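You operate a simulated robot arm through the tools that you are given. There is no shell and no other tool. Be economical: measure what you need, move in short steps, check, and stop when the job is done.

The job below is to be done with a simulated robot arm. You get a single attempt, and the scene is never put back.

TASK
Take the round brush and put it on the top of the green bench. Put the felt pad on the top of the teal bench away on the top of the mud stand. Put the green disc bead from the top of the teal bench on the top of the black bench and the orange disc bead on top of the rag pad. Take the 30 bead ring gauge from the top of the teal bench and leave it on the shelf under the teal bench. The order is free. Set down upright: felt pad, bead ring gauge.

It is judged by the outcome, as a careful person would: the job done as asked, and still so three seconds after it is handed in. It fails if anything else is knocked over, pushed out of place, dropped, spilled or broken.

THE ROBOT
A 7-joint arm with a two-finger gripper on a trunk, on a base that drives. Base frame: it is fixed to the floor where the robot stands at the start and does not move with it; the origin is under the middle of the robot, x ahead of it, y to its left, z up; the surface under the hand at the start is at about z = 80. Readings come in cm, rad, newtons and seconds.
With the tool pointing down near the work surface it reaches from about 36 to 78 cm from the robot's upright axis, wherever it stands. Its first joint turns from -2.496 to 2.496 rad. Places, roughly: bead ring gauge [250, 100, 75]; disc bead [225, 125, 75]; felt pad (7x5x7 cm) [210, 90, 80]; rag pad (7x5x8 cm) [270, 130, 80]; round brush (6x6x30 cm) [60, 0, 70]; shelf under the teal bench [250, 100, 30]; top of the black bench [70, 360, 80]; top of the green bench [-30, -80, 80]; top of the mud stand [-820, 260, 60]. Payload 2.45 kg.
The tool frame sits at the grasp point between the pads (the TCP): z along the fingers, y along the line on which they close. The tips reach 2.6 cm beyond it. The gripper opens to 9.6 cm. The gripper's body begins 6.9 cm behind the TCP.
Orientation is told as [roll, pitch, yaw] about the base's x, y, z axes, in that order, counted from this pose: with the fingers straight down and closing along the base's y, the tool's x points along the base's -x, its y along +y and its z along -z.

THE INTERFACE
- The arm moves only by the tool send_rows. Its arguments are lists of equal length, an entry for each row: "dr": the turn, a rotation vector about the tool's x, y, z in units of 180 degrees (1.0 is 180 degrees), a list of three; "travel": the shift along the tool's x, y, z in units of 400 mm (1.0 is 400 mm), a list of three; "hand": the finger opening in m, from 0 to 0.096. In form: {"dr": [[ax, ay, az], ...], "travel": [[x, y, z], ...], "hand": [hand, ...]}. A call has 1 to 12 rows; each row is the pose to reach, as a shift and turn from the pose commanded when the call began, along the tool's axes at that moment. A call with a number of a shift or a turn outside -1 to 1 is refused whole. Rows are played at 5 a second. More than 5 cm and 0.15 rad between two rows, or a gripper value outside its range, and nothing of the call is played. Where a pose cannot be reached the arm comes as near as it can. A force on the tool above 40 N (or 10 N above the force at the start of the call, whichever is more), or a blocked arm, ends the call early, and 0.2 s more pass. Each finger halts on what it meets, pressing with about 25 N; the grip force reading is that of the motor and also rises with nothing between the fingers. The clock runs only during rows and for 0.2 s after the last one: add rows that repeat a pose to give the fingers time. The reply holds the time, the measured pose of the TCP, the force on the tool along the base axes, the opening and the grip force, in the units named above and with some noise, with the torque about the TCP (base axes, N m) and any sound that the robot's microphone picked up, and new pictures: "views" is both (left out), scene, wrist or none.
- Cameras (640 x 400 px; columns grow to the right, rows downward): "scene" is now at [0.46, 12.06, 147.87]; the picture's right is [-0.75, -0.67, -0.00], its down [-0.46, 0.51, -0.73] and it looks along [0.48, -0.54, -0.69] (base axes); focal length 288 px, centre (320, 200). "wrist" rides on the gripper at [8.2, 0.3, -9.8] in the tool frame; the picture's right is [-0.04, 1.00, 0.00], its down [-0.73, -0.03, -0.68] and it looks along [-0.68, -0.03, 0.73] (tool axes); focal length 256 px, centre (320, 200). There is no depth. A picture from a camera that has moved, and an enlarged one, comes with that camera's place and axes in the base frame and with its lens.
- raise_lower(by): slides the trunk up (or, below 0, down) by that many cm; the arm and the scene camera ride with it, the base frame stays. It gives what a move gives, with no picture.
- steer(legs): drives the robot by 1 to 6 legs, each [ahead, turn to the left] in cm and rad, along the robot's own axes; the way and the turn of a leg run together, so that a leg with both is an arc; at most 150 cm and 3.142 rad a leg. The arm and the cameras ride along, it lands a little off, and it stops where it bumps. It gives what a move gives, and a new picture of the scene camera.
- pan_tilt(pan, tilt): turns the head with the scene camera to pan (to the left, within 2.705 rad either way) and tilt (down, from -0.506 to 1.204), counted from straight ahead of the robot. It gives what a move gives, and a new picture of the scene camera.
- enlarge(camera, box): a new picture of the part [left, top, right, bottom] of that camera's present view, enlarged. The clock stands still meanwhile.
- finish_job(): hands the job in; it is judged then, once.

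Work in short steps. Places have to be worked out from the pictures, the camera data and where the tool is seen: move nearer, look again, correct. Check each grasp and each placing, and mend what went wrong. You have 165 turns and 260 pictures in all, those below and enlarged ones among them. Open the gripper and draw the arm clear of the work before you hand the job in, unless the task says otherwise; then end with one line.

The tools are called as name(argument=value, ...) on one line, values as JSON. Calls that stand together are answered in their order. send_rows: Moves the arm, as the interface text tells. Its arguments: {"type":"object","properties":{"dr":{"type":"array","items":{"type":"array","items":{"type":"number"}}},"travel":{"type":"array","items":{"type":"array","items":{"type":"number"}}},"hand":{"type":"array","items":{"type":"number"}},"views":{"type":"string","enum":["both","scene","wrist","none"]}},"required":["dr","travel","hand"]} The other tools are called the same way: raise_lower (by) slides the trunk up or down; steer (legs) drives the base; pan_tilt (pan, tilt) turns the head that bears the scene camera; enlarge (camera, box) takes an enlarged picture of a part of a camera's view; finish_job () hands the job in.

At the start:

```text
time: 0.0
eef_pos: [48.81, -46.71, 106.03]
ee_rot: [-0.001, 0.001, 0.001]
contact_force: [0.5, -0.5, -0.4]
moment: [0.01, 0.01, -0.02]
opening: 9.61
gripper_force: 0.0
trunk travel left (down, up): [-52.5, 11.5]
robot x, y, heading: [0.13, 0.2, -0.0]
head pan, tilt: [-0.843, 0.757]
```

scene: 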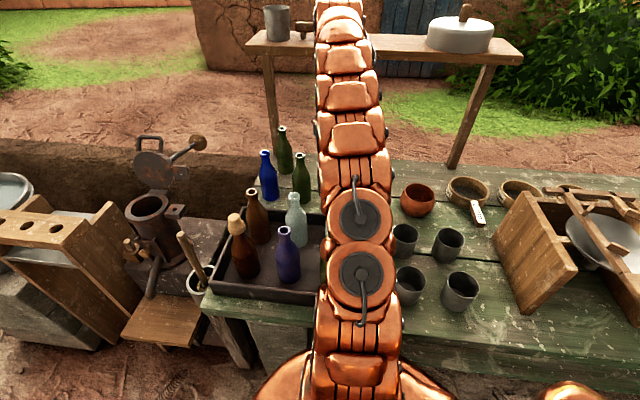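
wrist: 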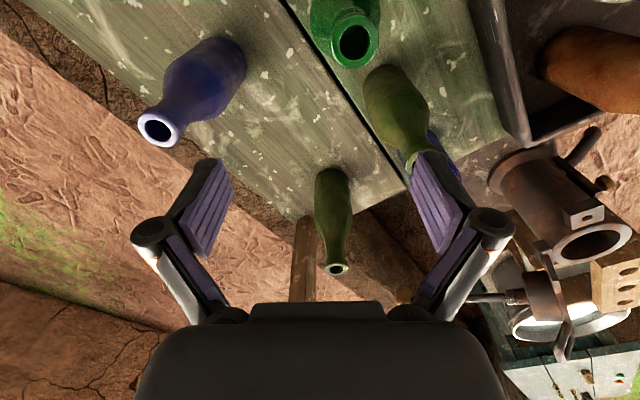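

The arm hangs over the green bench among bottles. I look ahead toward where the round brush should be.

pan_tilt(pan=0.0, tilt=0.8)

pan_tilt(pan=0.5, tilt=0.3)

pan_tilt(pan=-1.5, tilt=0.7)

```text
time: 1.2
eef_pos: [48.86, -46.6, 105.96]
ee_rot: [0.0, -0.001, -0.001]
contact_force: [0.5, 0.5, 0.0]
moment: [0.02, -0.01, 0.01]
opening: 9.61
gripper_force: 0.2
trunk travel left (down, up): [-52.5, 11.5]
robot x, y, heading: [0.23, 0.15, -0.003]
head pan, tilt: [0.0, 0.799]
camera scene: at [3.03, 18.21, 147.53], right [0.0, -1.0, 0.0], down [-0.72, 0.0, -0.7], along [0.7, 0.0, -0.72], focal length 288 px, centre (320, 200)
```

scene: 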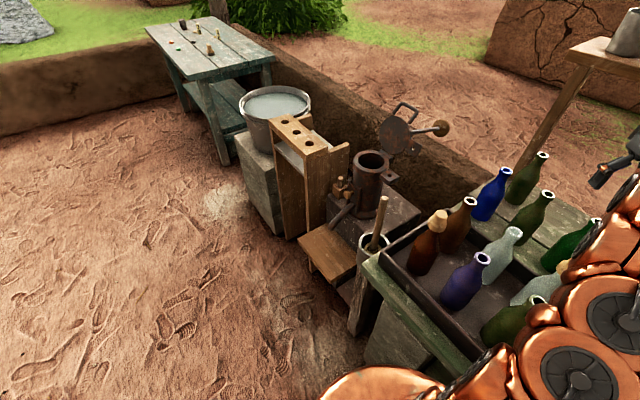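

```text
time: 2.1
eef_pos: [48.85, -46.53, 106.05]
ee_rot: [0.0, 0.0, 0.0]
contact_force: [0.1, 0.0, 0.1]
moment: [0.01, 0.01, 0.01]
opening: 9.6
gripper_force: 0.1
trunk travel left (down, up): [-52.5, 11.5]
robot x, y, heading: [-0.1, -0.13, 0.004]
head pan, tilt: [0.499, 0.3]
camera scene: at [3.16, 22.68, 151.96], right [0.48, -0.88, 0.0], down [-0.26, -0.14, -0.95], along [0.84, 0.46, -0.3], focal length 288 px, centre (320, 200)
```

scene: 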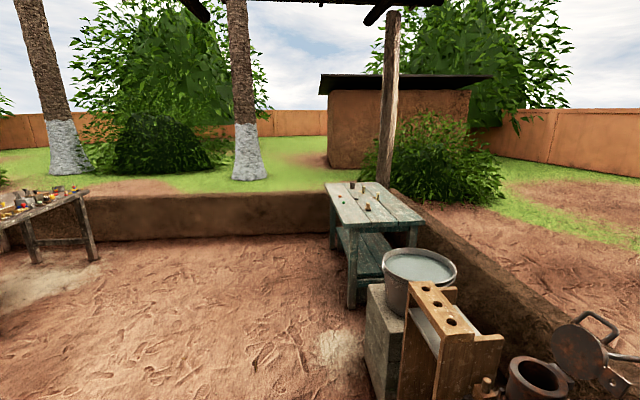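

```text
time: 4.0
eef_pos: [48.7, -46.54, 106.0]
ee_rot: [-0.001, 0.0, 0.001]
contact_force: [-0.1, -0.5, 0.4]
moment: [-0.01, 0.02, -0.03]
opening: 9.59
gripper_force: 0.1
trunk travel left (down, up): [-52.5, 11.5]
robot x, y, heading: [0.0, -0.03, -0.0]
head pan, tilt: [-1.499, 0.7]
camera scene: at [-4.43, 9.75, 148.36], right [-1.0, -0.07, 0.0], down [-0.05, 0.64, -0.76], along [0.06, -0.76, -0.64], focal length 288 px, centre (320, 200)
```

scene: 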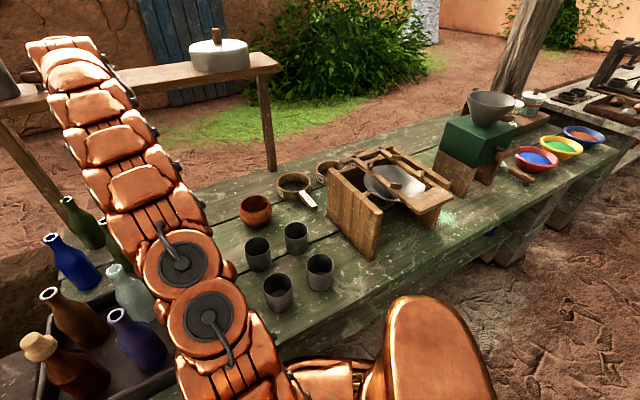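

The stick standing in a small cup around [60,0] looks like the round brush. I look closer at it.

pan_tilt(pan=-0.2, tilt=0.9)

enlarge(camera="scene", box=[200, 80, 400, 205])

```text
time: 5.5
eef_pos: [48.86, -46.61, 105.99]
ee_rot: [0.001, -0.001, 0.0]
contact_force: [-0.3, 0.0, 0.1]
moment: [-0.01, 0.02, -0.04]
opening: 9.6
gripper_force: 0.1
trunk travel left (down, up): [-52.5, 11.5]
robot x, y, heading: [-0.02, -0.0, -0.0]
head pan, tilt: [-0.201, 0.901]
camera scene: at [2.36, 16.71, 146.74], right [-0.2, -0.98, 0.0], down [-0.77, 0.16, -0.62], along [0.61, -0.12, -0.78], focal length 288 px, centre (320, 200)
```

scene: 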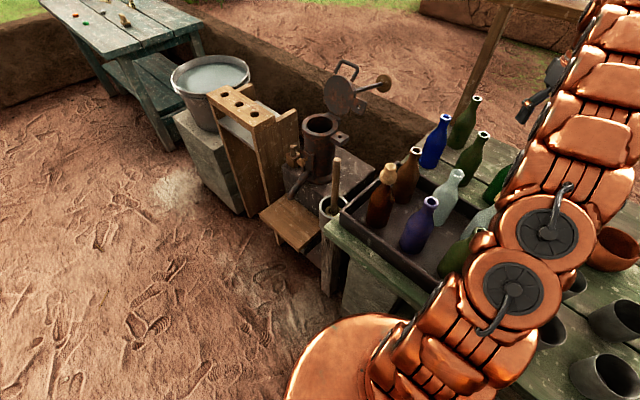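

```text
3.20 times, centred on (300, 142) of scene
camera zoom: at [2.36, 16.71, 146.74], right [-0.2, -0.98, 0.0], down [-0.77, 0.16, -0.62], along [0.61, -0.12, -0.78], focal length 920 px, centre (384, 384)
```

zoom: 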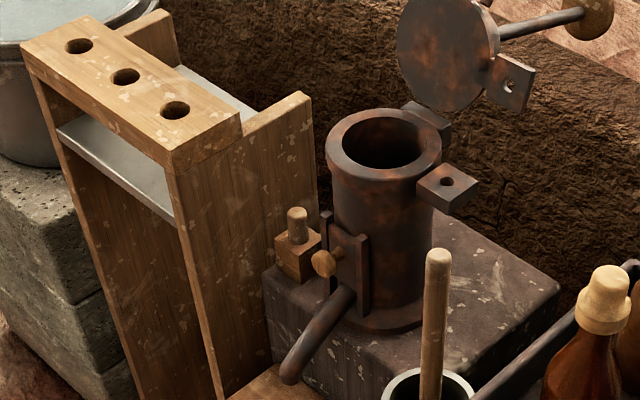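

The brush handle stands vertical near (61,0), top about z≈88. I rise and move over to it for a wrist view.

send_rows(dr=[[0, 0, 0], [0, 0, 0], [0, 0, 0], [0, 0, 0], [0, 0, 0], [0, 0, 0], [0, 0, 0], [0, 0, 0], [0, 0, 0], [0, 0, 0], [0, 0, 0], [0, 0, 0]], travel=[[0, 0, -0.11], [0, 0, -0.22], [-0.02, 0.1165, -0.22], [-0.04, 0.233, -0.22], [-0.06, 0.3495, -0.22], [-0.08, 0.466, -0.22], [-0.1, 0.5825, -0.22], [-0.12, 0.699, -0.22], [-0.14, 0.8155, -0.22], [-0.16, 0.932, -0.22], [-0.18, 1.0, -0.22], [-0.18, 1.0, -0.22]], hand=[0.096, 0.096, 0.096, 0.096, 0.096, 0.096, 0.096, 0.096, 0.096, 0.096, 0.096, 0.096])

```text
time: 8.1
eef_pos: [55.87, -6.56, 114.53]
ee_rot: [0.001, 0.001, 0.0]
contact_force: [-0.9, 0.2, 0.9]
moment: [0.01, 0.02, 0.01]
opening: 9.61
gripper_force: 0.0
out of reach, approached as far as the arm can: row 1, 2, 3, 4
trunk travel left (down, up): [-52.5, 11.5]
robot x, y, heading: [-0.03, -0.26, 0.001]
head pan, tilt: [-0.201, 0.901]
camera scene: at [2.36, 16.75, 146.74], right [-0.2, -0.98, 0.0], down [-0.77, 0.16, -0.62], along [0.61, -0.12, -0.78], focal length 288 px, centre (320, 200)
camera wrist: at [47.68, -6.21, 124.3], right [0.04, 1.0, 0.0], down [0.73, -0.03, 0.68], along [0.68, -0.03, -0.73], focal length 256 px, centre (320, 200)
```

scene: 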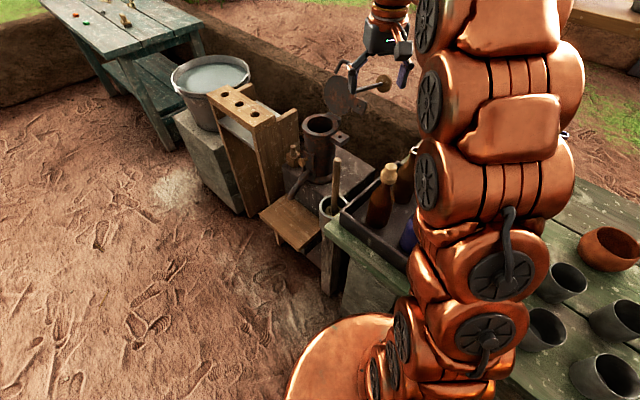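
wrist: 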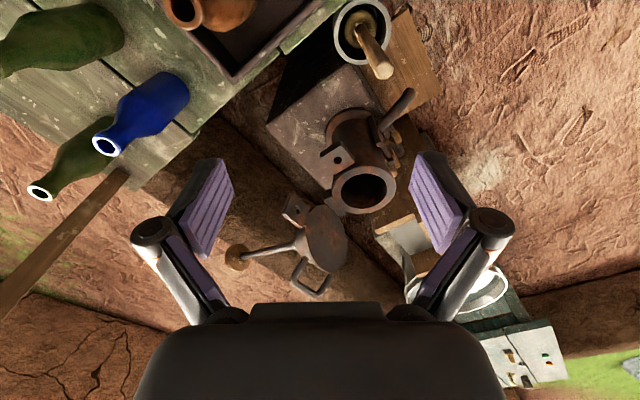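

Triangulating puts the handle top near (56.4, 0.9, 93.8). I shift over it, then look from just above.

send_rows(dr=[[0, 0, 0], [0, 0, 0], [0, 0, 0], [0, 0, 0], [0, 0, 0]], travel=[[-0.01, 0.1, 0], [-0.013, 0.187, 0], [-0.013, 0.187, 0.11], [-0.013, 0.187, 0.22], [-0.013, 0.187, 0.32]], hand=[0.07, 0.06, 0.06, 0.06, 0.06])

```text
time: 9.3
eef_pos: [56.44, 0.84, 101.69]
ee_rot: [0.001, 0.003, 0.001]
contact_force: [-0.3, -0.5, -0.5]
moment: [0.01, -0.02, 0.01]
opening: 5.99
gripper_force: 0.1
trunk travel left (down, up): [-52.5, 11.5]
robot x, y, heading: [0.01, -0.2, 0.0]
head pan, tilt: [-0.201, 0.901]
camera scene: at [2.34, 16.75, 146.74], right [-0.2, -0.98, 0.0], down [-0.77, 0.16, -0.62], along [0.61, -0.12, -0.78], focal length 288 px, centre (320, 200)
camera wrist: at [48.22, 1.15, 111.68], right [0.04, 1.0, 0.0], down [0.73, -0.03, 0.68], along [0.68, -0.03, -0.74], focal length 256 px, centre (320, 200)
```

scene: 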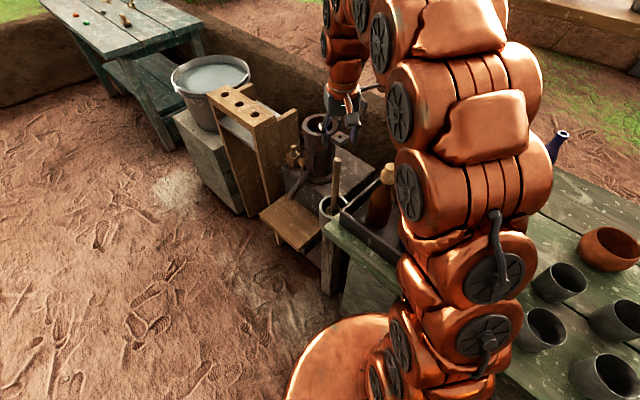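
wrist: 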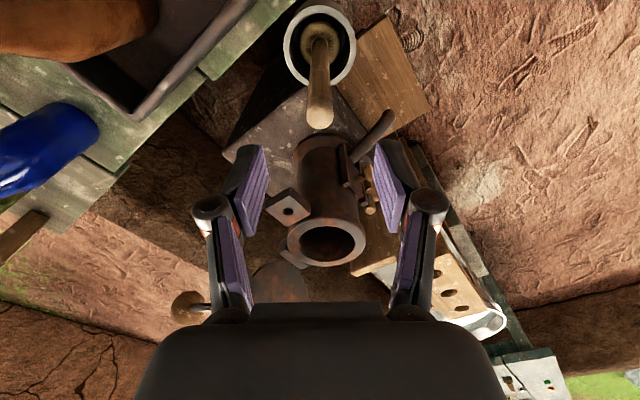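

The handle is centred between the fingers. I descend to z≈88.5 and close.

send_rows(dr=[[0, 0, 0], [0, 0, 0], [0, 0, 0], [0, 0, 0], [0, 0, 0], [0, 0, 0], [0, 0, 0], [0, 0, 0]], travel=[[-0.008, 0, 0.1], [-0.008, 0, 0.2], [-0.008, 0, 0.3], [-0.008, 0, 0.33], [-0.008, 0, 0.33], [-0.008, 0, 0.33], [-0.008, 0, 0.33], [-0.008, 0, 0.33]], hand=[0.06, 0.06, 0.06, 0.06, 0.0, 0.0, 0.0, 0.0])

```text
time: 11.1
eef_pos: [56.77, 0.73, 88.69]
ee_rot: [-0.001, 0.001, -0.001]
contact_force: [0.6, -0.6, 0.6]
moment: [0.0, 0.0, -0.03]
opening: 2.03
gripper_force: 24.7
trunk travel left (down, up): [-52.5, 11.5]
robot x, y, heading: [0.02, 0.38, 0.005]
head pan, tilt: [-0.201, 0.901]
camera scene: at [2.37, 16.74, 146.73], right [-0.2, -0.98, 0.0], down [-0.77, 0.16, -0.62], along [0.61, -0.12, -0.78], focal length 288 px, centre (320, 200)
camera wrist: at [48.71, 1.14, 98.55], right [0.04, 1.0, 0.0], down [0.73, -0.03, 0.68], along [0.68, -0.03, -0.73], focal length 256 px, centre (320, 200)
```

scene: 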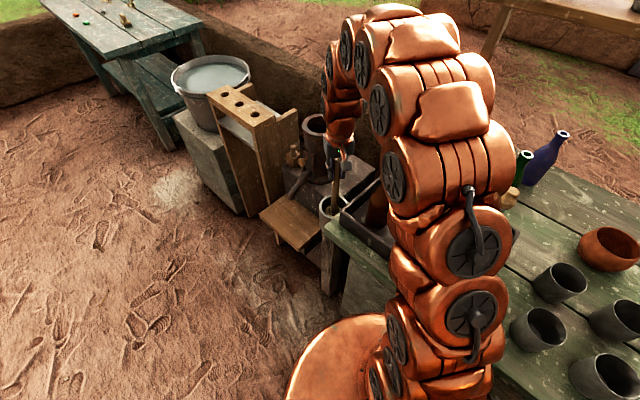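
wrist: 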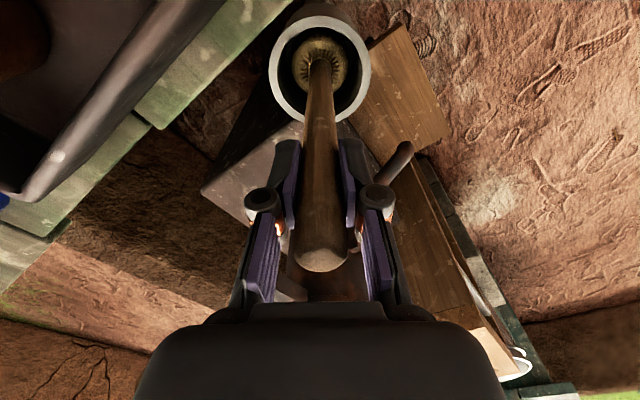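

Gripped at 2.0 cm. I lift straight up.

send_rows(dr=[[0, 0, 0], [0, 0, 0], [0, 0, 0], [0, 0, 0], [0, 0, 0], [0, 0, 0], [0, 0, 0]], travel=[[0, 0, -0.1], [0, 0, -0.2], [0, 0, -0.3], [0, 0, -0.4], [0, 0, -0.5], [0, 0, -0.6], [0, 0, -0.64]], hand=[0, 0, 0, 0, 0, 0, 0])

```text
time: 12.7
eef_pos: [56.71, 0.89, 114.21]
ee_rot: [0.0, 0.004, -0.001]
contact_force: [0.1, -0.3, -1.5]
moment: [0.07, -0.03, 0.02]
opening: 2.05
gripper_force: 24.8
trunk travel left (down, up): [-52.5, 11.5]
robot x, y, heading: [0.16, 0.12, 0.003]
head pan, tilt: [-0.201, 0.901]
camera scene: at [2.37, 16.74, 146.73], right [-0.2, -0.98, 0.0], down [-0.77, 0.16, -0.62], along [0.61, -0.12, -0.78], focal length 288 px, centre (320, 200)
camera wrist: at [48.69, 1.21, 124.08], right [0.04, 1.0, 0.0], down [0.74, -0.03, 0.68], along [0.68, -0.03, -0.74], focal length 256 px, centre (320, 200)
```

scene: 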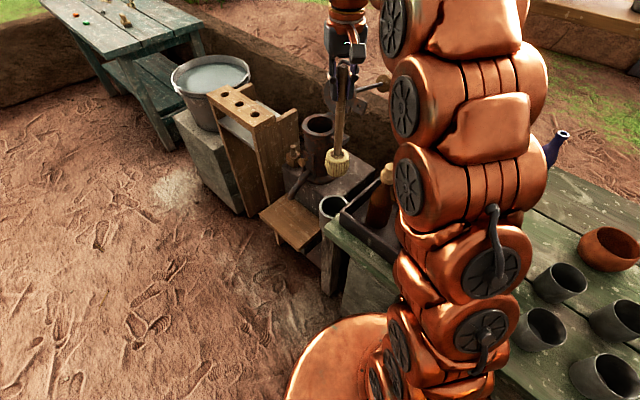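
wrist: 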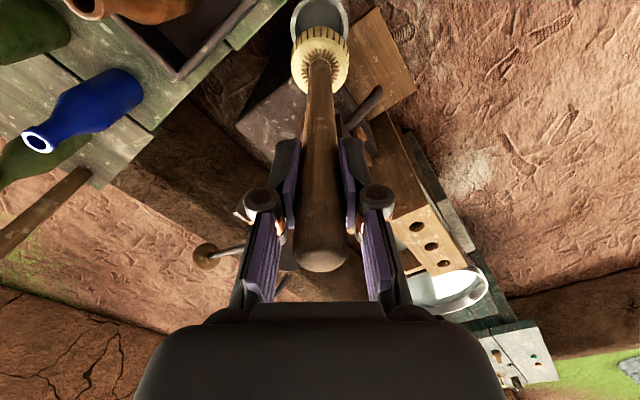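

Brush is clear of its cup and held firmly. The bench's front edge runs at an angle (about 34°), so I drive back 40 cm to get clear of it before turning.

steer(legs=[[-40, 0]])

send_rows(dr=[[0, 0, 0], [0, 0, 0], [0, 0, 0], [0, 0, 0]], travel=[[0.11, 0, 0], [0.22, 0, 0], [0.33, 0, 0], [0.43, 0, 0]], hand=[0, 0, 0, 0], views="none")

pan_tilt(pan=-0.9, tilt=0.7)

```text
time: 15.2
eef_pos: [17.72, 0.74, 114.28]
ee_rot: [0.0, 0.0, -0.004]
contact_force: [-0.1, -1.0, -2.5]
moment: [0.03, 0.02, 0.0]
opening: 2.04
gripper_force: 25.1
trunk travel left (down, up): [-52.5, 11.5]
robot x, y, heading: [-39.03, 0.5, 0.002]
head pan, tilt: [-0.201, 0.901]
camera scene: at [-36.85, 16.81, 146.74], right [-0.2, -0.98, 0.0], down [-0.77, 0.16, -0.62], along [0.61, -0.13, -0.78], focal length 288 px, centre (320, 200)
```

scene: 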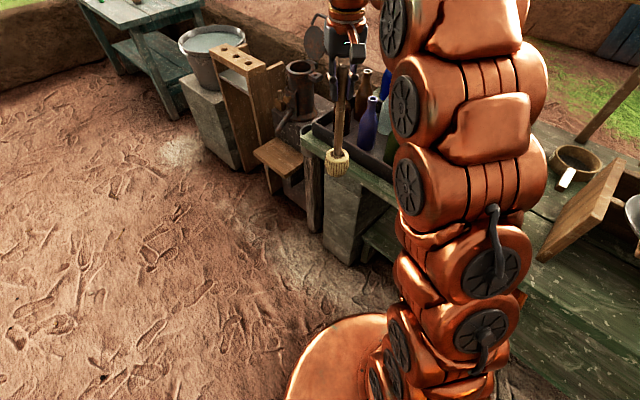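

```text
time: 16.1
eef_pos: [0.22, 0.6, 114.27]
ee_rot: [0.001, 0.0, -0.002]
contact_force: [1.1, 1.1, -1.9]
moment: [-0.01, 0.07, -0.02]
opening: 2.06
gripper_force: 25.2
trunk travel left (down, up): [-52.5, 11.5]
robot x, y, heading: [-39.53, 0.26, -0.004]
head pan, tilt: [-0.201, 0.901]
```

```text
time: 17.2
eef_pos: [0.32, 0.59, 114.2]
ee_rot: [-0.001, -0.001, -0.004]
contact_force: [0.4, 0.1, -2.9]
moment: [0.0, 0.01, 0.01]
opening: 2.05
gripper_force: 24.8
trunk travel left (down, up): [-52.5, 11.5]
robot x, y, heading: [-39.13, 0.12, 0.002]
head pan, tilt: [-0.901, 0.7]
camera scene: at [-39.0, 11.67, 148.35], right [-0.79, -0.62, 0.0], down [-0.4, 0.51, -0.76], along [0.47, -0.6, -0.64], focal length 288 px, centre (320, 200)
```

scene: 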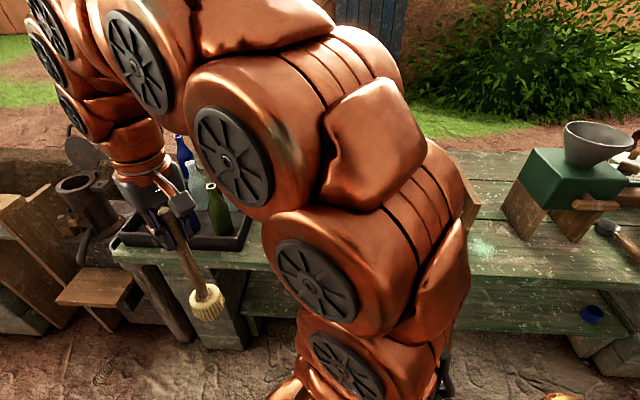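

The spot with the teal splash between the frame and the green box is clear, about (-41,-63,80). I turn right to face the bench, checking clearance.

steer(legs=[[0, -0.97]])

pan_tilt(pan=-0.6, tilt=0.8)

```text
time: 20.1
eef_pos: [-15.72, -31.68, 114.23]
ee_rot: [-0.001, -0.002, -0.954]
contact_force: [0.0, -0.2, -2.1]
moment: [-0.02, -0.03, -0.02]
opening: 2.05
gripper_force: 25.2
trunk travel left (down, up): [-52.5, 11.5]
robot x, y, heading: [-39.35, -0.05, -0.952]
head pan, tilt: [-0.901, 0.7]
camera scene: at [-29.77, 6.58, 148.35], right [-0.96, 0.28, 0.0], down [0.18, 0.62, -0.77], along [-0.21, -0.73, -0.64], focal length 288 px, centre (320, 200)
```

scene: 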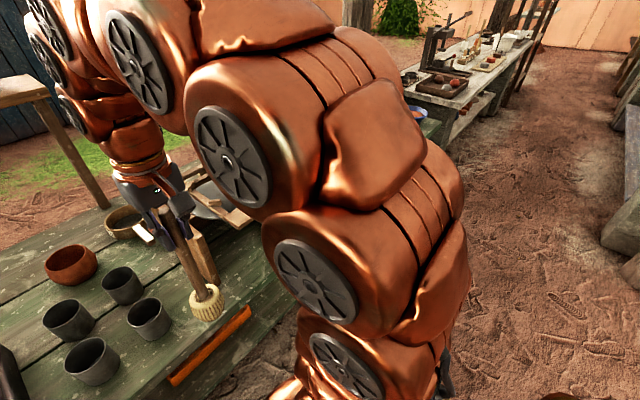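

```text
time: 20.9
eef_pos: [-15.89, -31.81, 114.35]
ee_rot: [-0.001, 0.0, -0.952]
contact_force: [-0.5, -0.2, -1.6]
moment: [-0.02, -0.02, 0.01]
opening: 2.04
gripper_force: 24.8
trunk travel left (down, up): [-52.5, 11.5]
robot x, y, heading: [-39.42, 0.05, -0.952]
head pan, tilt: [-0.6, 0.799]
camera scene: at [-27.26, 6.67, 147.53], right [-1.0, -0.02, 0.0], down [-0.01, 0.72, -0.7], along [0.01, -0.7, -0.72], focal length 288 px, centre (320, 200)
```

scene: 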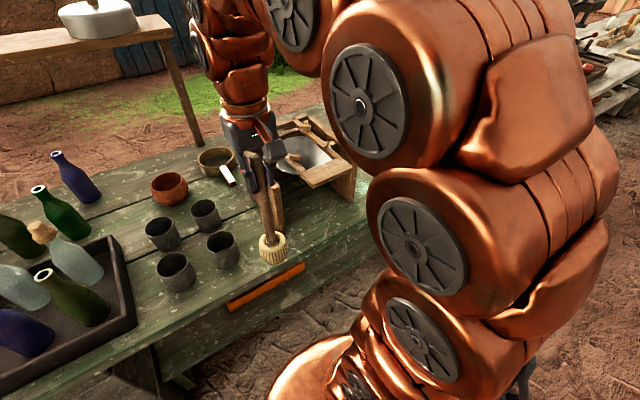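

The brush hangs 2–3 cm inside the bench edge; a clear gap lies near (-10.5,-40), between the right cup and the frame. I move it outward ~10 cm, and lower partway.

send_rows(dr=[[0, 0, 0], [0, 0, 0], [0, 0, 0], [0, 0, 0]], travel=[[-0.12, -0.005, 0], [-0.24, -0.01, 0], [-0.24, -0.01, 0.06], [-0.24, -0.01, 0.12]], hand=[0, 0, 0, 0])

```text
time: 21.9
eef_pos: [-10.45, -39.83, 109.53]
ee_rot: [0.0, 0.0, -0.953]
contact_force: [0.2, 0.2, -1.8]
moment: [0.0, -0.01, 0.01]
opening: 2.06
gripper_force: 24.7
trunk travel left (down, up): [-52.5, 11.5]
robot x, y, heading: [-39.08, 0.46, -0.951]
head pan, tilt: [-0.6, 0.799]
camera scene: at [-27.25, 6.67, 147.53], right [-1.0, -0.02, 0.0], down [-0.01, 0.72, -0.7], along [0.01, -0.7, -0.72], focal length 288 px, centre (320, 200)
camera wrist: at [-14.98, -32.93, 119.38], right [0.84, 0.55, 0.0], down [0.4, -0.62, 0.68], along [0.37, -0.57, -0.73], focal length 256 px, centre (320, 200)
```

scene: 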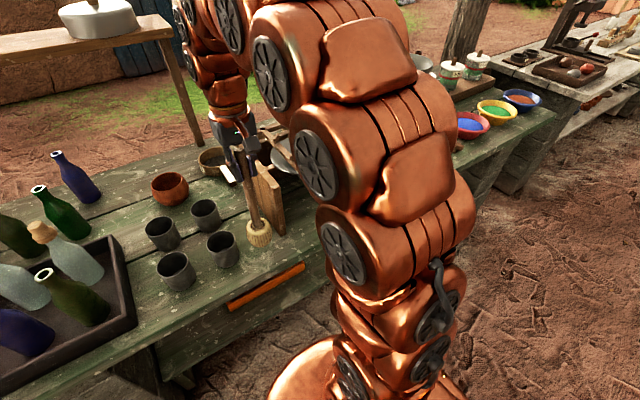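
wrist: 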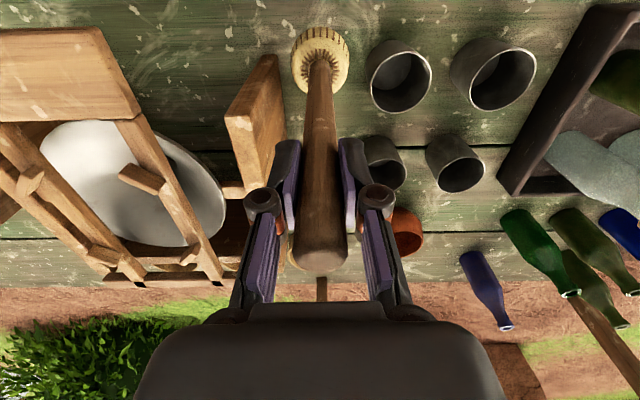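

The landing spot is clear. I lower in small steps until contact.

send_rows(dr=[[0, 0, 0], [0, 0, 0], [0, 0, 0], [0, 0, 0], [0, 0, 0], [0, 0, 0]], travel=[[0, 0, 0.02], [0, 0, 0.04], [0, 0, 0.055], [0, 0, 0.07], [0, 0, 0.08], [0, 0, 0.09]], hand=[0, 0, 0, 0, 0, 0], views="scene")

enlarge(camera="scene", box=[180, 120, 340, 320])

```text
time: 23.2
eef_pos: [-10.65, -39.8, 105.86]
ee_rot: [-0.001, 0.002, -0.953]
contact_force: [0.5, 0.6, -1.1]
moment: [0.0, -0.02, -0.03]
opening: 2.03
gripper_force: 25.3
trunk travel left (down, up): [-52.5, 11.5]
robot x, y, heading: [-39.39, -0.14, -0.956]
head pan, tilt: [-0.6, 0.799]
camera scene: at [-27.25, 6.67, 147.53], right [-1.0, -0.02, 0.0], down [-0.01, 0.72, -0.7], along [0.01, -0.7, -0.72], focal length 288 px, centre (320, 200)
```

scene: 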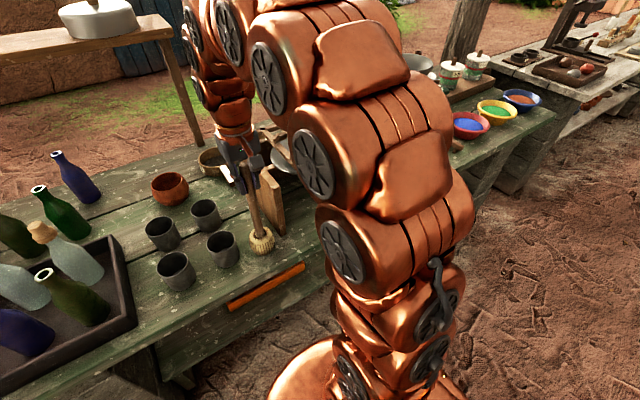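

```text
2.00 times, centred on (260, 220) of scene
camera zoom: at [-27.25, 6.67, 147.53], right [-1.0, -0.02, 0.0], down [-0.01, 0.72, -0.7], along [0.01, -0.7, -0.72], focal length 575 px, centre (440, 160)
```

zoom: 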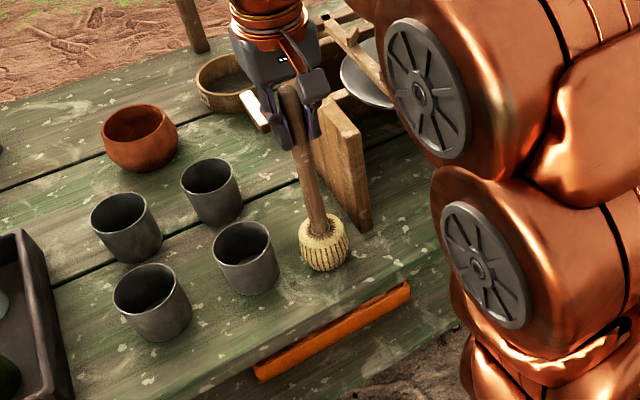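

Brush head is just above the bench. Continue down slowly until the force shows contact.

send_rows(dr=[[0, 0, 0], [0, 0, 0], [0, 0, 0], [0, 0, 0], [0, 0, 0], [0, 0, 0]], travel=[[0, 0, 0.005], [0, 0, 0.01], [0, 0, 0.015], [0, 0, 0.02], [0, 0, 0.025], [0, 0, 0.03]], hand=[0, 0, 0, 0, 0, 0], views="none")

enlarge(camera="scene", box=[180, 120, 340, 320])

```text
time: 24.6
eef_pos: [-10.65, -39.66, 104.79]
ee_rot: [0.001, -0.002, -0.954]
contact_force: [-0.4, -1.5, 19.0]
moment: [-0.16, -0.07, -0.05]
opening: 2.08
gripper_force: 24.8
trunk travel left (down, up): [-52.5, 11.5]
robot x, y, heading: [-39.43, 0.08, -0.956]
head pan, tilt: [-0.6, 0.799]
```

```text
2.00 times, centred on (260, 220) of scene
camera zoom: at [-27.3, 6.72, 147.53], right [-1.0, -0.02, 0.0], down [-0.01, 0.72, -0.7], along [0.01, -0.7, -0.72], focal length 575 px, centre (440, 160)
```

zoom: 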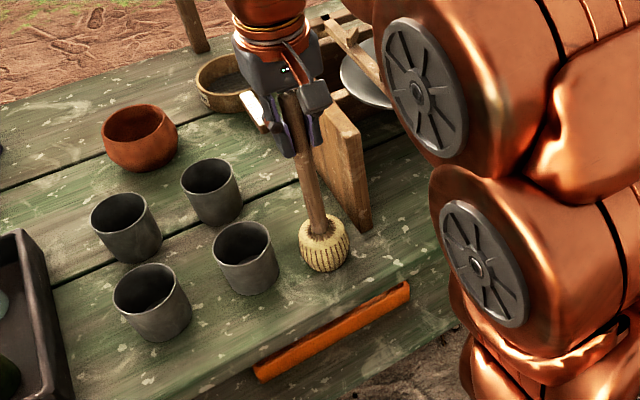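

Contact at 19 N. I ease up a millimetre and open slowly, keeping still to see whether it stands.

send_rows(dr=[[0, 0, 0], [0, 0, 0], [0, 0, 0], [0, 0, 0], [0, 0, 0], [0, 0, 0], [0, 0, 0]], travel=[[0, 0, -0.003], [0, 0, -0.003], [0, 0, -0.003], [0, 0, -0.003], [0, 0, -0.003], [0, 0, -0.003], [0, 0, -0.003]], hand=[0.0, 0.021, 0.024, 0.028, 0.032, 0.036, 0.036])

```text
time: 26.2
eef_pos: [-10.59, -39.73, 104.78]
ee_rot: [-0.001, 0.0, -0.953]
contact_force: [-0.2, -1.1, 0.1]
moment: [-0.01, 0.01, -0.01]
opening: 3.61
gripper_force: 0.1
trunk travel left (down, up): [-52.5, 11.5]
robot x, y, heading: [-39.32, -0.02, -0.953]
head pan, tilt: [-0.6, 0.799]
camera scene: at [-27.25, 6.67, 147.53], right [-1.0, -0.02, 0.0], down [-0.01, 0.72, -0.7], along [0.01, -0.7, -0.72], focal length 288 px, centre (320, 200)
camera wrist: at [-15.18, -32.82, 114.67], right [0.84, 0.55, 0.0], down [0.4, -0.62, 0.68], along [0.37, -0.57, -0.73], focal length 256 px, centre (320, 200)
```

scene: 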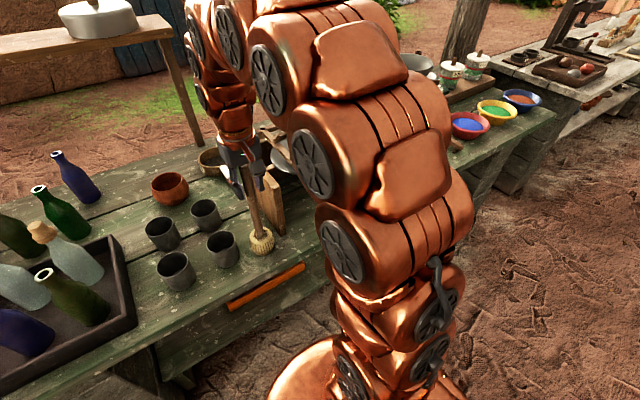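
wrist: 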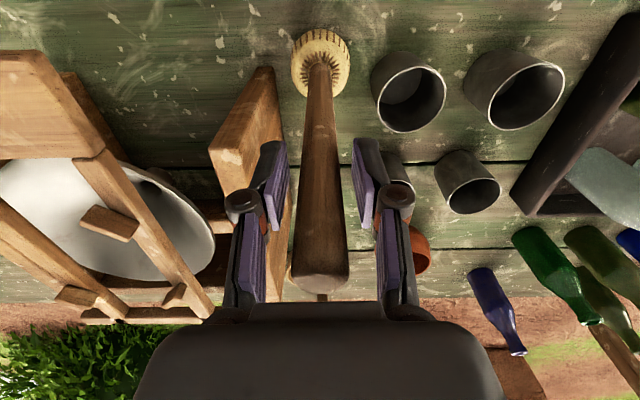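

It stands free between the open fingers, upright. I open a little more and withdraw straight up.

send_rows(dr=[[0, 0, 0], [0, 0, 0], [0, 0, 0], [0, 0, 0], [0, 0, 0]], travel=[[0, 0, -0.02], [0, 0, -0.08], [0, 0, -0.16], [0, 0, -0.24], [0, 0, -0.26]], hand=[0.044, 0.048, 0.048, 0.048, 0.048])

```text
time: 27.4
eef_pos: [-10.62, -39.8, 115.08]
ee_rot: [0.0, 0.0, -0.954]
contact_force: [0.1, -0.2, -0.6]
moment: [-0.02, -0.01, 0.02]
opening: 4.8
gripper_force: 0.1
trunk travel left (down, up): [-52.5, 11.5]
robot x, y, heading: [-39.08, 0.15, -0.951]
head pan, tilt: [-0.6, 0.799]
camera scene: at [-27.25, 6.67, 147.53], right [-1.0, -0.02, 0.0], down [-0.01, 0.72, -0.7], along [0.01, -0.7, -0.72], focal length 288 px, centre (320, 200)
camera wrist: at [-15.21, -32.98, 125.0], right [0.84, 0.55, 0.0], down [0.4, -0.62, 0.68], along [0.37, -0.57, -0.74], focal length 256 px, centre (320, 200)
```

scene: 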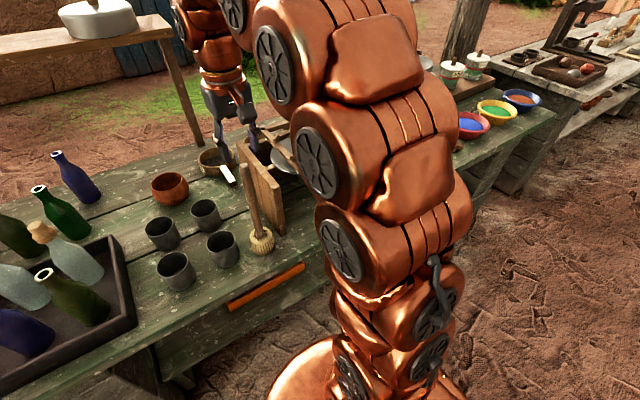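
wrist: 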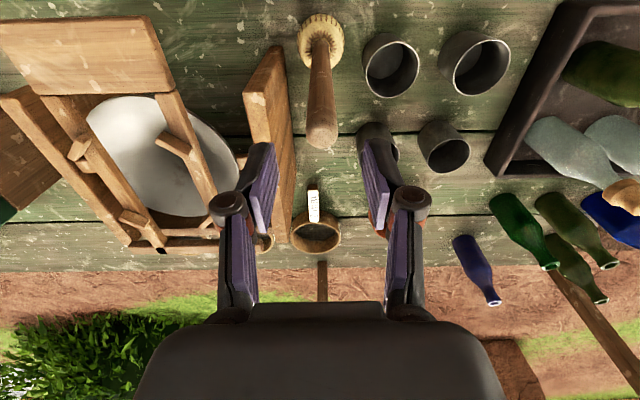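

Brush stands well. I retract the arm over it (tips ~4 cm above its top), then turn away and drive toward the teal bench, viewing from a waypoint.

send_rows(dr=[[0, 0, 0], [0, 0, 0], [0, 0, 0]], travel=[[0.08, 0, -0.02], [0.17, 0, -0.02], [0.25, 0, -0.02]], hand=[0.048, 0.048, 0.048], views="none")

steer(legs=[[0, 1.69], [134, 0]])

pan_tilt(pan=-0.4, tilt=0.5)

```text
time: 28.2
eef_pos: [-16.59, -31.58, 115.91]
ee_rot: [0.0, 0.0, -0.954]
contact_force: [0.8, 0.0, 0.1]
moment: [0.04, 0.06, 0.0]
opening: 4.8
gripper_force: 0.0
trunk travel left (down, up): [-52.5, 11.5]
robot x, y, heading: [-38.99, 0.39, -0.957]
head pan, tilt: [-0.6, 0.799]
```

```text
time: 39.0
eef_pos: [94.4, 112.35, 115.99]
ee_rot: [0.0, -0.001, 0.701]
contact_force: [-0.5, 1.1, 0.3]
moment: [-0.02, -0.02, 0.0]
opening: 4.78
gripper_force: 0.1
trunk travel left (down, up): [-52.5, 11.5]
robot x, y, heading: [64.77, 86.82, 0.697]
head pan, tilt: [-0.6, 0.799]
camera scene: at [57.13, 98.56, 147.53], right [0.1, -0.99, 0.0], down [-0.71, -0.07, -0.7], along [0.69, 0.07, -0.72], focal length 288 px, centre (320, 200)
```

scene: 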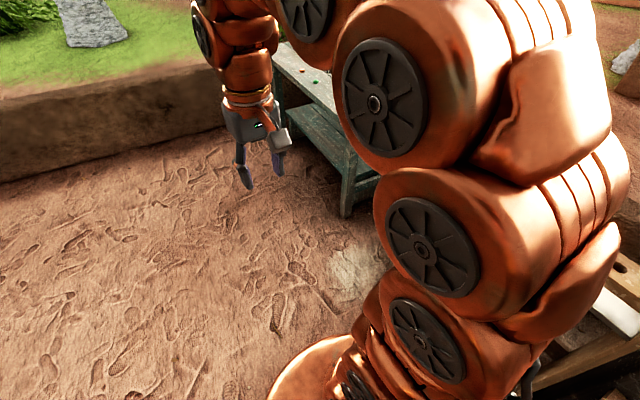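

```text
time: 39.8
eef_pos: [94.41, 112.3, 115.92]
ee_rot: [0.002, 0.0, 0.702]
contact_force: [-0.5, 0.3, -0.1]
moment: [0.01, 0.02, 0.02]
opening: 4.78
gripper_force: 0.1
trunk travel left (down, up): [-52.5, 11.5]
robot x, y, heading: [64.76, 87.1, 0.705]
head pan, tilt: [-0.4, 0.499]
camera scene: at [57.79, 100.45, 150.12], right [0.3, -0.95, 0.0], down [-0.46, -0.14, -0.88], along [0.84, 0.26, -0.48], focal length 288 px, centre (320, 200)
```

scene: 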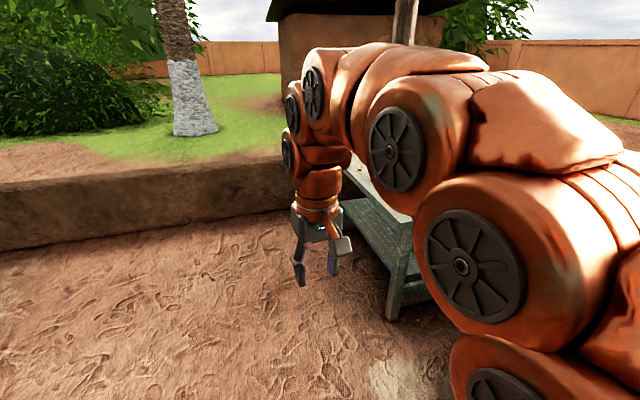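

I continue to a stand-off point about 25 cm outside the teal bench's long side and turn to face it.

steer(legs=[[0, -0.285], [100, 0], [58, 0], [0, -1.386]])

pan_tilt(pan=0.3, tilt=0.8)

```text
time: 52.3
eef_pos: [230.27, 117.6, 116.06]
ee_rot: [0.0, 0.0, -0.996]
contact_force: [-0.1, 0.4, -0.1]
moment: [0.0, 0.04, 0.02]
opening: 4.81
gripper_force: 0.1
trunk travel left (down, up): [-52.5, 11.5]
robot x, y, heading: [209.12, 150.38, -0.993]
head pan, tilt: [-0.4, 0.499]
camera scene: at [223.06, 155.32, 150.12], right [-0.98, -0.18, 0.0], down [-0.08, 0.47, -0.88], along [0.15, -0.86, -0.48], focal length 288 px, centre (320, 200)
```

scene: 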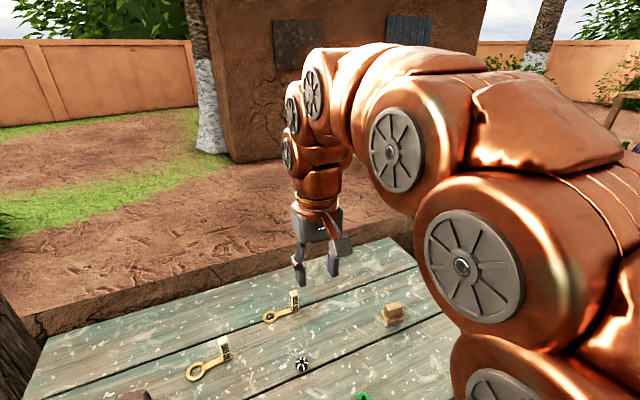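

```text
time: 53.3
eef_pos: [230.13, 117.59, 115.96]
ee_rot: [0.0, 0.0, -0.995]
contact_force: [0.1, 0.2, 0.2]
moment: [0.02, 0.05, 0.0]
opening: 4.81
gripper_force: 0.1
trunk travel left (down, up): [-52.5, 11.5]
robot x, y, heading: [208.95, 150.17, -0.995]
head pan, tilt: [0.3, 0.799]
camera scene: at [227.66, 159.11, 147.53], right [-0.64, -0.77, 0.0], down [-0.55, 0.46, -0.7], along [0.54, -0.45, -0.72], focal length 288 px, centre (320, 200)
```

scene: 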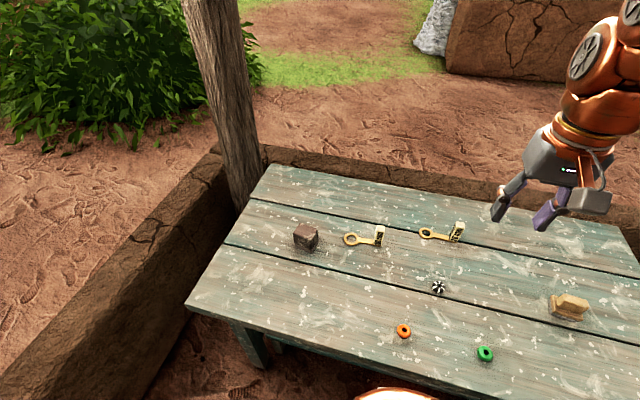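

All the objects are visible; there are two ring gauges. I enlarge to read their tags.

enlarge(camera="scene", box=[335, 210, 475, 300])

enlarge(camera="scene", box=[280, 200, 600, 400])

```text
4.44 times, centred on (405, 255) of scene
camera zoom: at [227.66, 159.11, 147.53], right [-0.64, -0.77, 0.0], down [-0.55, 0.46, -0.7], along [0.54, -0.45, -0.72], focal length 1278 px, centre (-58, -44)
```

zoom: 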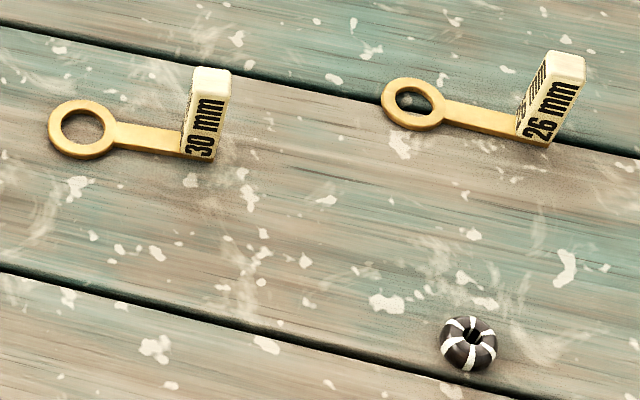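

```text
2.00 times, centred on (440, 300) of scene
camera zoom: at [227.66, 159.11, 147.53], right [-0.64, -0.77, 0.0], down [-0.55, 0.46, -0.7], along [0.54, -0.45, -0.72], focal length 575 px, centre (80, 0)
```

zoom: 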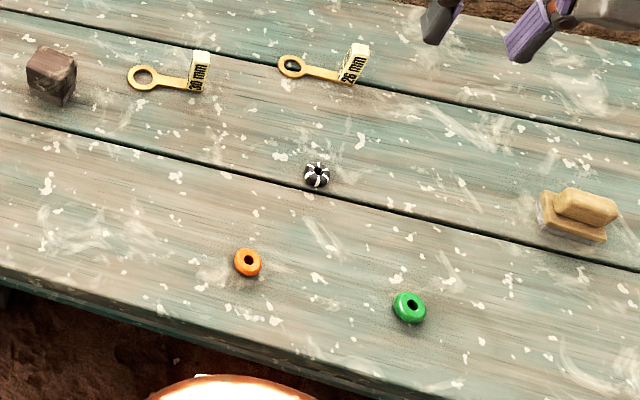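

The 30 mm gauge is the left one, the rag pad is the dark block, and the beads sit too near the robot axis (~35 cm). I back off 10 cm, then hover over the orange bead (~(235,127,76)).

steer(legs=[[-10, 0]])

send_rows(dr=[[0, 0, 0], [0, 0, 0], [0, 0, 0], [0, 0, 0], [0, 0, 0], [0, 0, 0]], travel=[[-0.05, 0.1, 0], [-0.115, 0.2, 0], [-0.115, 0.232, 0.1], [-0.115, 0.232, 0.22], [-0.115, 0.232, 0.34], [-0.115, 0.232, 0.46]], hand=[0.06, 0.06, 0.06, 0.06, 0.06, 0.06])

```text
time: 54.5
eef_pos: [224.88, 125.96, 115.93]
ee_rot: [-0.001, 0.001, -1.0]
contact_force: [0.8, 0.1, 0.3]
moment: [-0.01, 0.01, 0.03]
opening: 4.78
gripper_force: 0.1
trunk travel left (down, up): [-52.5, 11.5]
robot x, y, heading: [203.41, 158.87, -0.995]
head pan, tilt: [0.3, 0.799]
camera scene: at [222.16, 167.58, 147.53], right [-0.64, -0.77, 0.0], down [-0.55, 0.46, -0.7], along [0.54, -0.45, -0.72], focal length 288 px, centre (320, 200)
```

scene: 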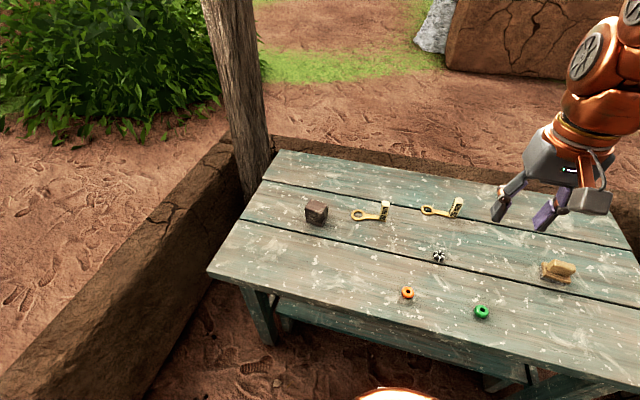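

```text
time: 55.9
eef_pos: [235.08, 126.95, 97.63]
ee_rot: [0.0, 0.0, -0.997]
contact_force: [0.3, 0.8, 1.1]
moment: [-0.06, 0.0, 0.0]
opening: 5.98
gripper_force: 0.1
trunk travel left (down, up): [-52.5, 11.5]
robot x, y, heading: [203.42, 158.9, -0.998]
head pan, tilt: [0.3, 0.799]
camera scene: at [222.14, 167.61, 147.53], right [-0.64, -0.77, 0.0], down [-0.55, 0.46, -0.7], along [0.54, -0.45, -0.72], focal length 288 px, centre (320, 200)
camera wrist: at [230.91, 134.11, 107.56], right [0.86, 0.51, 0.0], down [0.37, -0.63, 0.68], along [0.35, -0.58, -0.73], focal length 256 px, centre (320, 200)
```

scene: 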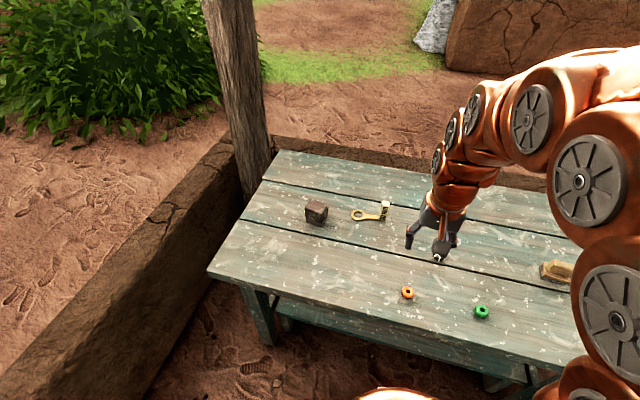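
wrist: 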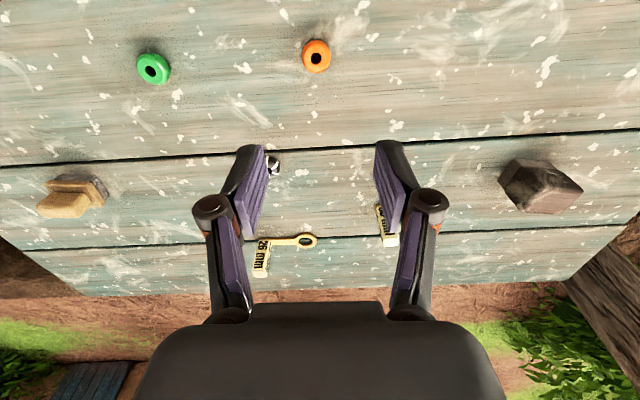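

Both views put the orange bead at (234.7,127.3). I lower to just above the table and check.

send_rows(dr=[[0, 0, 0], [0, 0, 0], [0, 0, 0], [0, 0, 0], [0, 0, 0], [0, 0, 0]], travel=[[0.013, 0, 0.1], [0.013, 0, 0.2], [0.013, 0, 0.3], [0.013, 0, 0.4], [0.013, 0, 0.44], [0.013, 0, 0.465]], hand=[0.06, 0.06, 0.06, 0.06, 0.06, 0.06])

enlarge(camera="scene", box=[360, 240, 480, 315])

```text
time: 57.3
eef_pos: [234.82, 127.51, 78.85]
ee_rot: [-0.001, 0.0, -0.998]
contact_force: [0.1, 0.6, -0.4]
moment: [0.04, 0.01, 0.01]
opening: 5.98
gripper_force: 0.1
trunk travel left (down, up): [-52.5, 11.5]
robot x, y, heading: [203.71, 158.58, -0.999]
head pan, tilt: [0.3, 0.799]
camera scene: at [222.15, 167.6, 147.53], right [-0.64, -0.77, 0.0], down [-0.55, 0.46, -0.7], along [0.54, -0.45, -0.72], focal length 288 px, centre (320, 200)
camera wrist: at [230.66, 134.6, 88.69], right [0.86, 0.51, 0.0], down [0.37, -0.63, 0.68], along [0.35, -0.58, -0.73], focal length 256 px, centre (320, 200)
```

scene: 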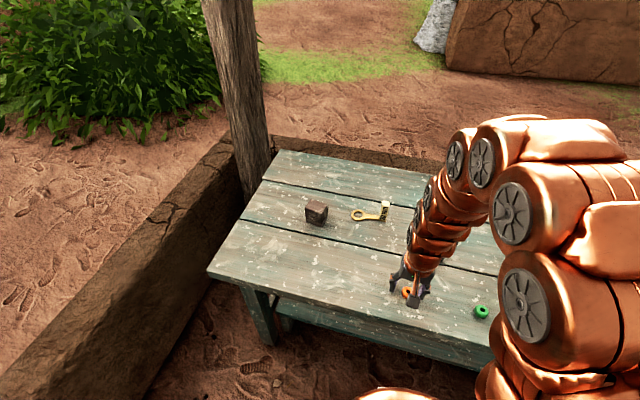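
wrist: 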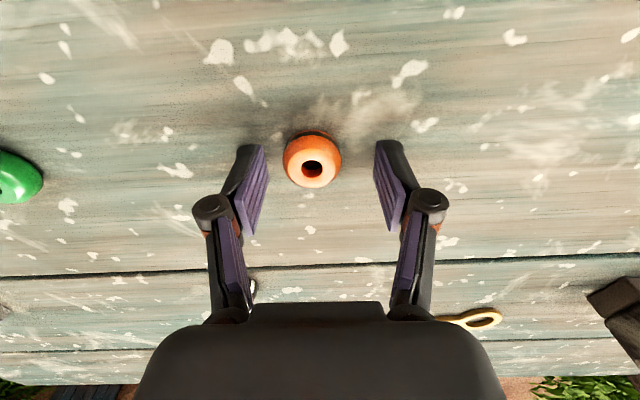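

```text
5.33 times, centred on (420, 278) of scene
camera zoom: at [222.15, 167.6, 147.53], right [-0.64, -0.77, 0.0], down [-0.55, 0.46, -0.7], along [0.54, -0.45, -0.72], focal length 1533 px, centre (-213, -213)
```

zoom: 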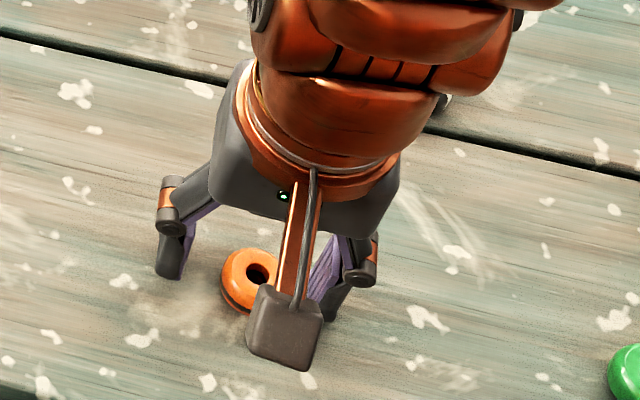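

The bead sits slightly off centre (about 5 mm in y, 3 mm in x). I correct, lower gently to feel the table, and then close.

send_rows(dr=[[0, 0, 0], [0, 0, 0], [0, 0, 0], [0, 0, 0], [0, 0, 0]], travel=[[-0.008, -0.012, 0.005], [-0.008, -0.012, 0.012], [-0.008, -0.012, 0.018], [-0.008, -0.012, 0.024], [-0.008, -0.012, 0.028]], hand=[0.06, 0.06, 0.06, 0.06, 0.06], views="wrist")

```text
time: 58.6
eef_pos: [234.65, 127.08, 78.36]
ee_rot: [0.0, -0.01, -0.997]
contact_force: [-13.0, 11.3, 69.7]
moment: [0.43, 1.32, -0.16]
opening: 5.91
gripper_force: 30.1
trunk travel left (down, up): [-52.5, 11.5]
robot x, y, heading: [203.83, 158.68, -0.999]
head pan, tilt: [0.3, 0.799]
stopped in row 5: the force on the tool passed its limit at 46 N (the readings are from after the stop); the commanded pose is now the measured one
camera wrist: at [230.35, 134.1, 88.06], right [0.86, 0.51, 0.0], down [0.37, -0.63, 0.69], along [0.35, -0.59, -0.73], focal length 256 px, centre (320, 200)
```

wrist: 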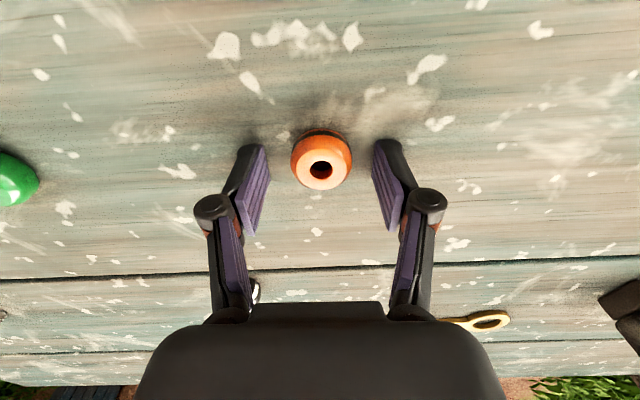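

The tips touched the table (top ≈75.8). I rise 3 mm and close on the bead.

send_rows(dr=[[0, 0, 0], [0, 0, 0], [0, 0, 0], [0, 0, 0], [0, 0, 0]], travel=[[0, 0, -0.008], [0, 0, -0.008], [0, 0, -0.008], [0, 0, -0.008], [0, 0, -0.008]], hand=[0.06, 0.02, 0.01, 0.01, 0.01], views="wrist")

```text
time: 59.6
eef_pos: [234.62, 126.81, 78.64]
ee_rot: [0.0, -0.013, -0.997]
contact_force: [-12.6, 5.1, 57.5]
moment: [0.64, 0.76, 0.0]
opening: 3.04
gripper_force: 44.8
trunk travel left (down, up): [-52.5, 11.5]
robot x, y, heading: [203.3, 158.88, -0.995]
head pan, tilt: [0.3, 0.799]
stopped in row 4: the force on the tool passed its limit at 95 N (the readings are from after the stop); the commanded pose is now the measured one
camera wrist: at [230.41, 133.88, 88.34], right [0.86, 0.51, 0.0], down [0.37, -0.62, 0.69], along [0.35, -0.59, -0.72], focal length 256 px, centre (320, 200)
```

wrist: 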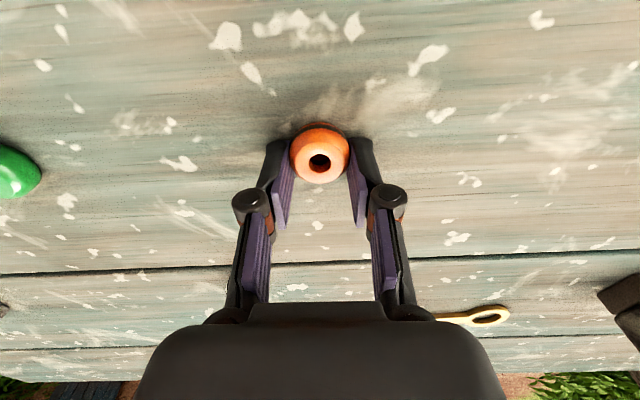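

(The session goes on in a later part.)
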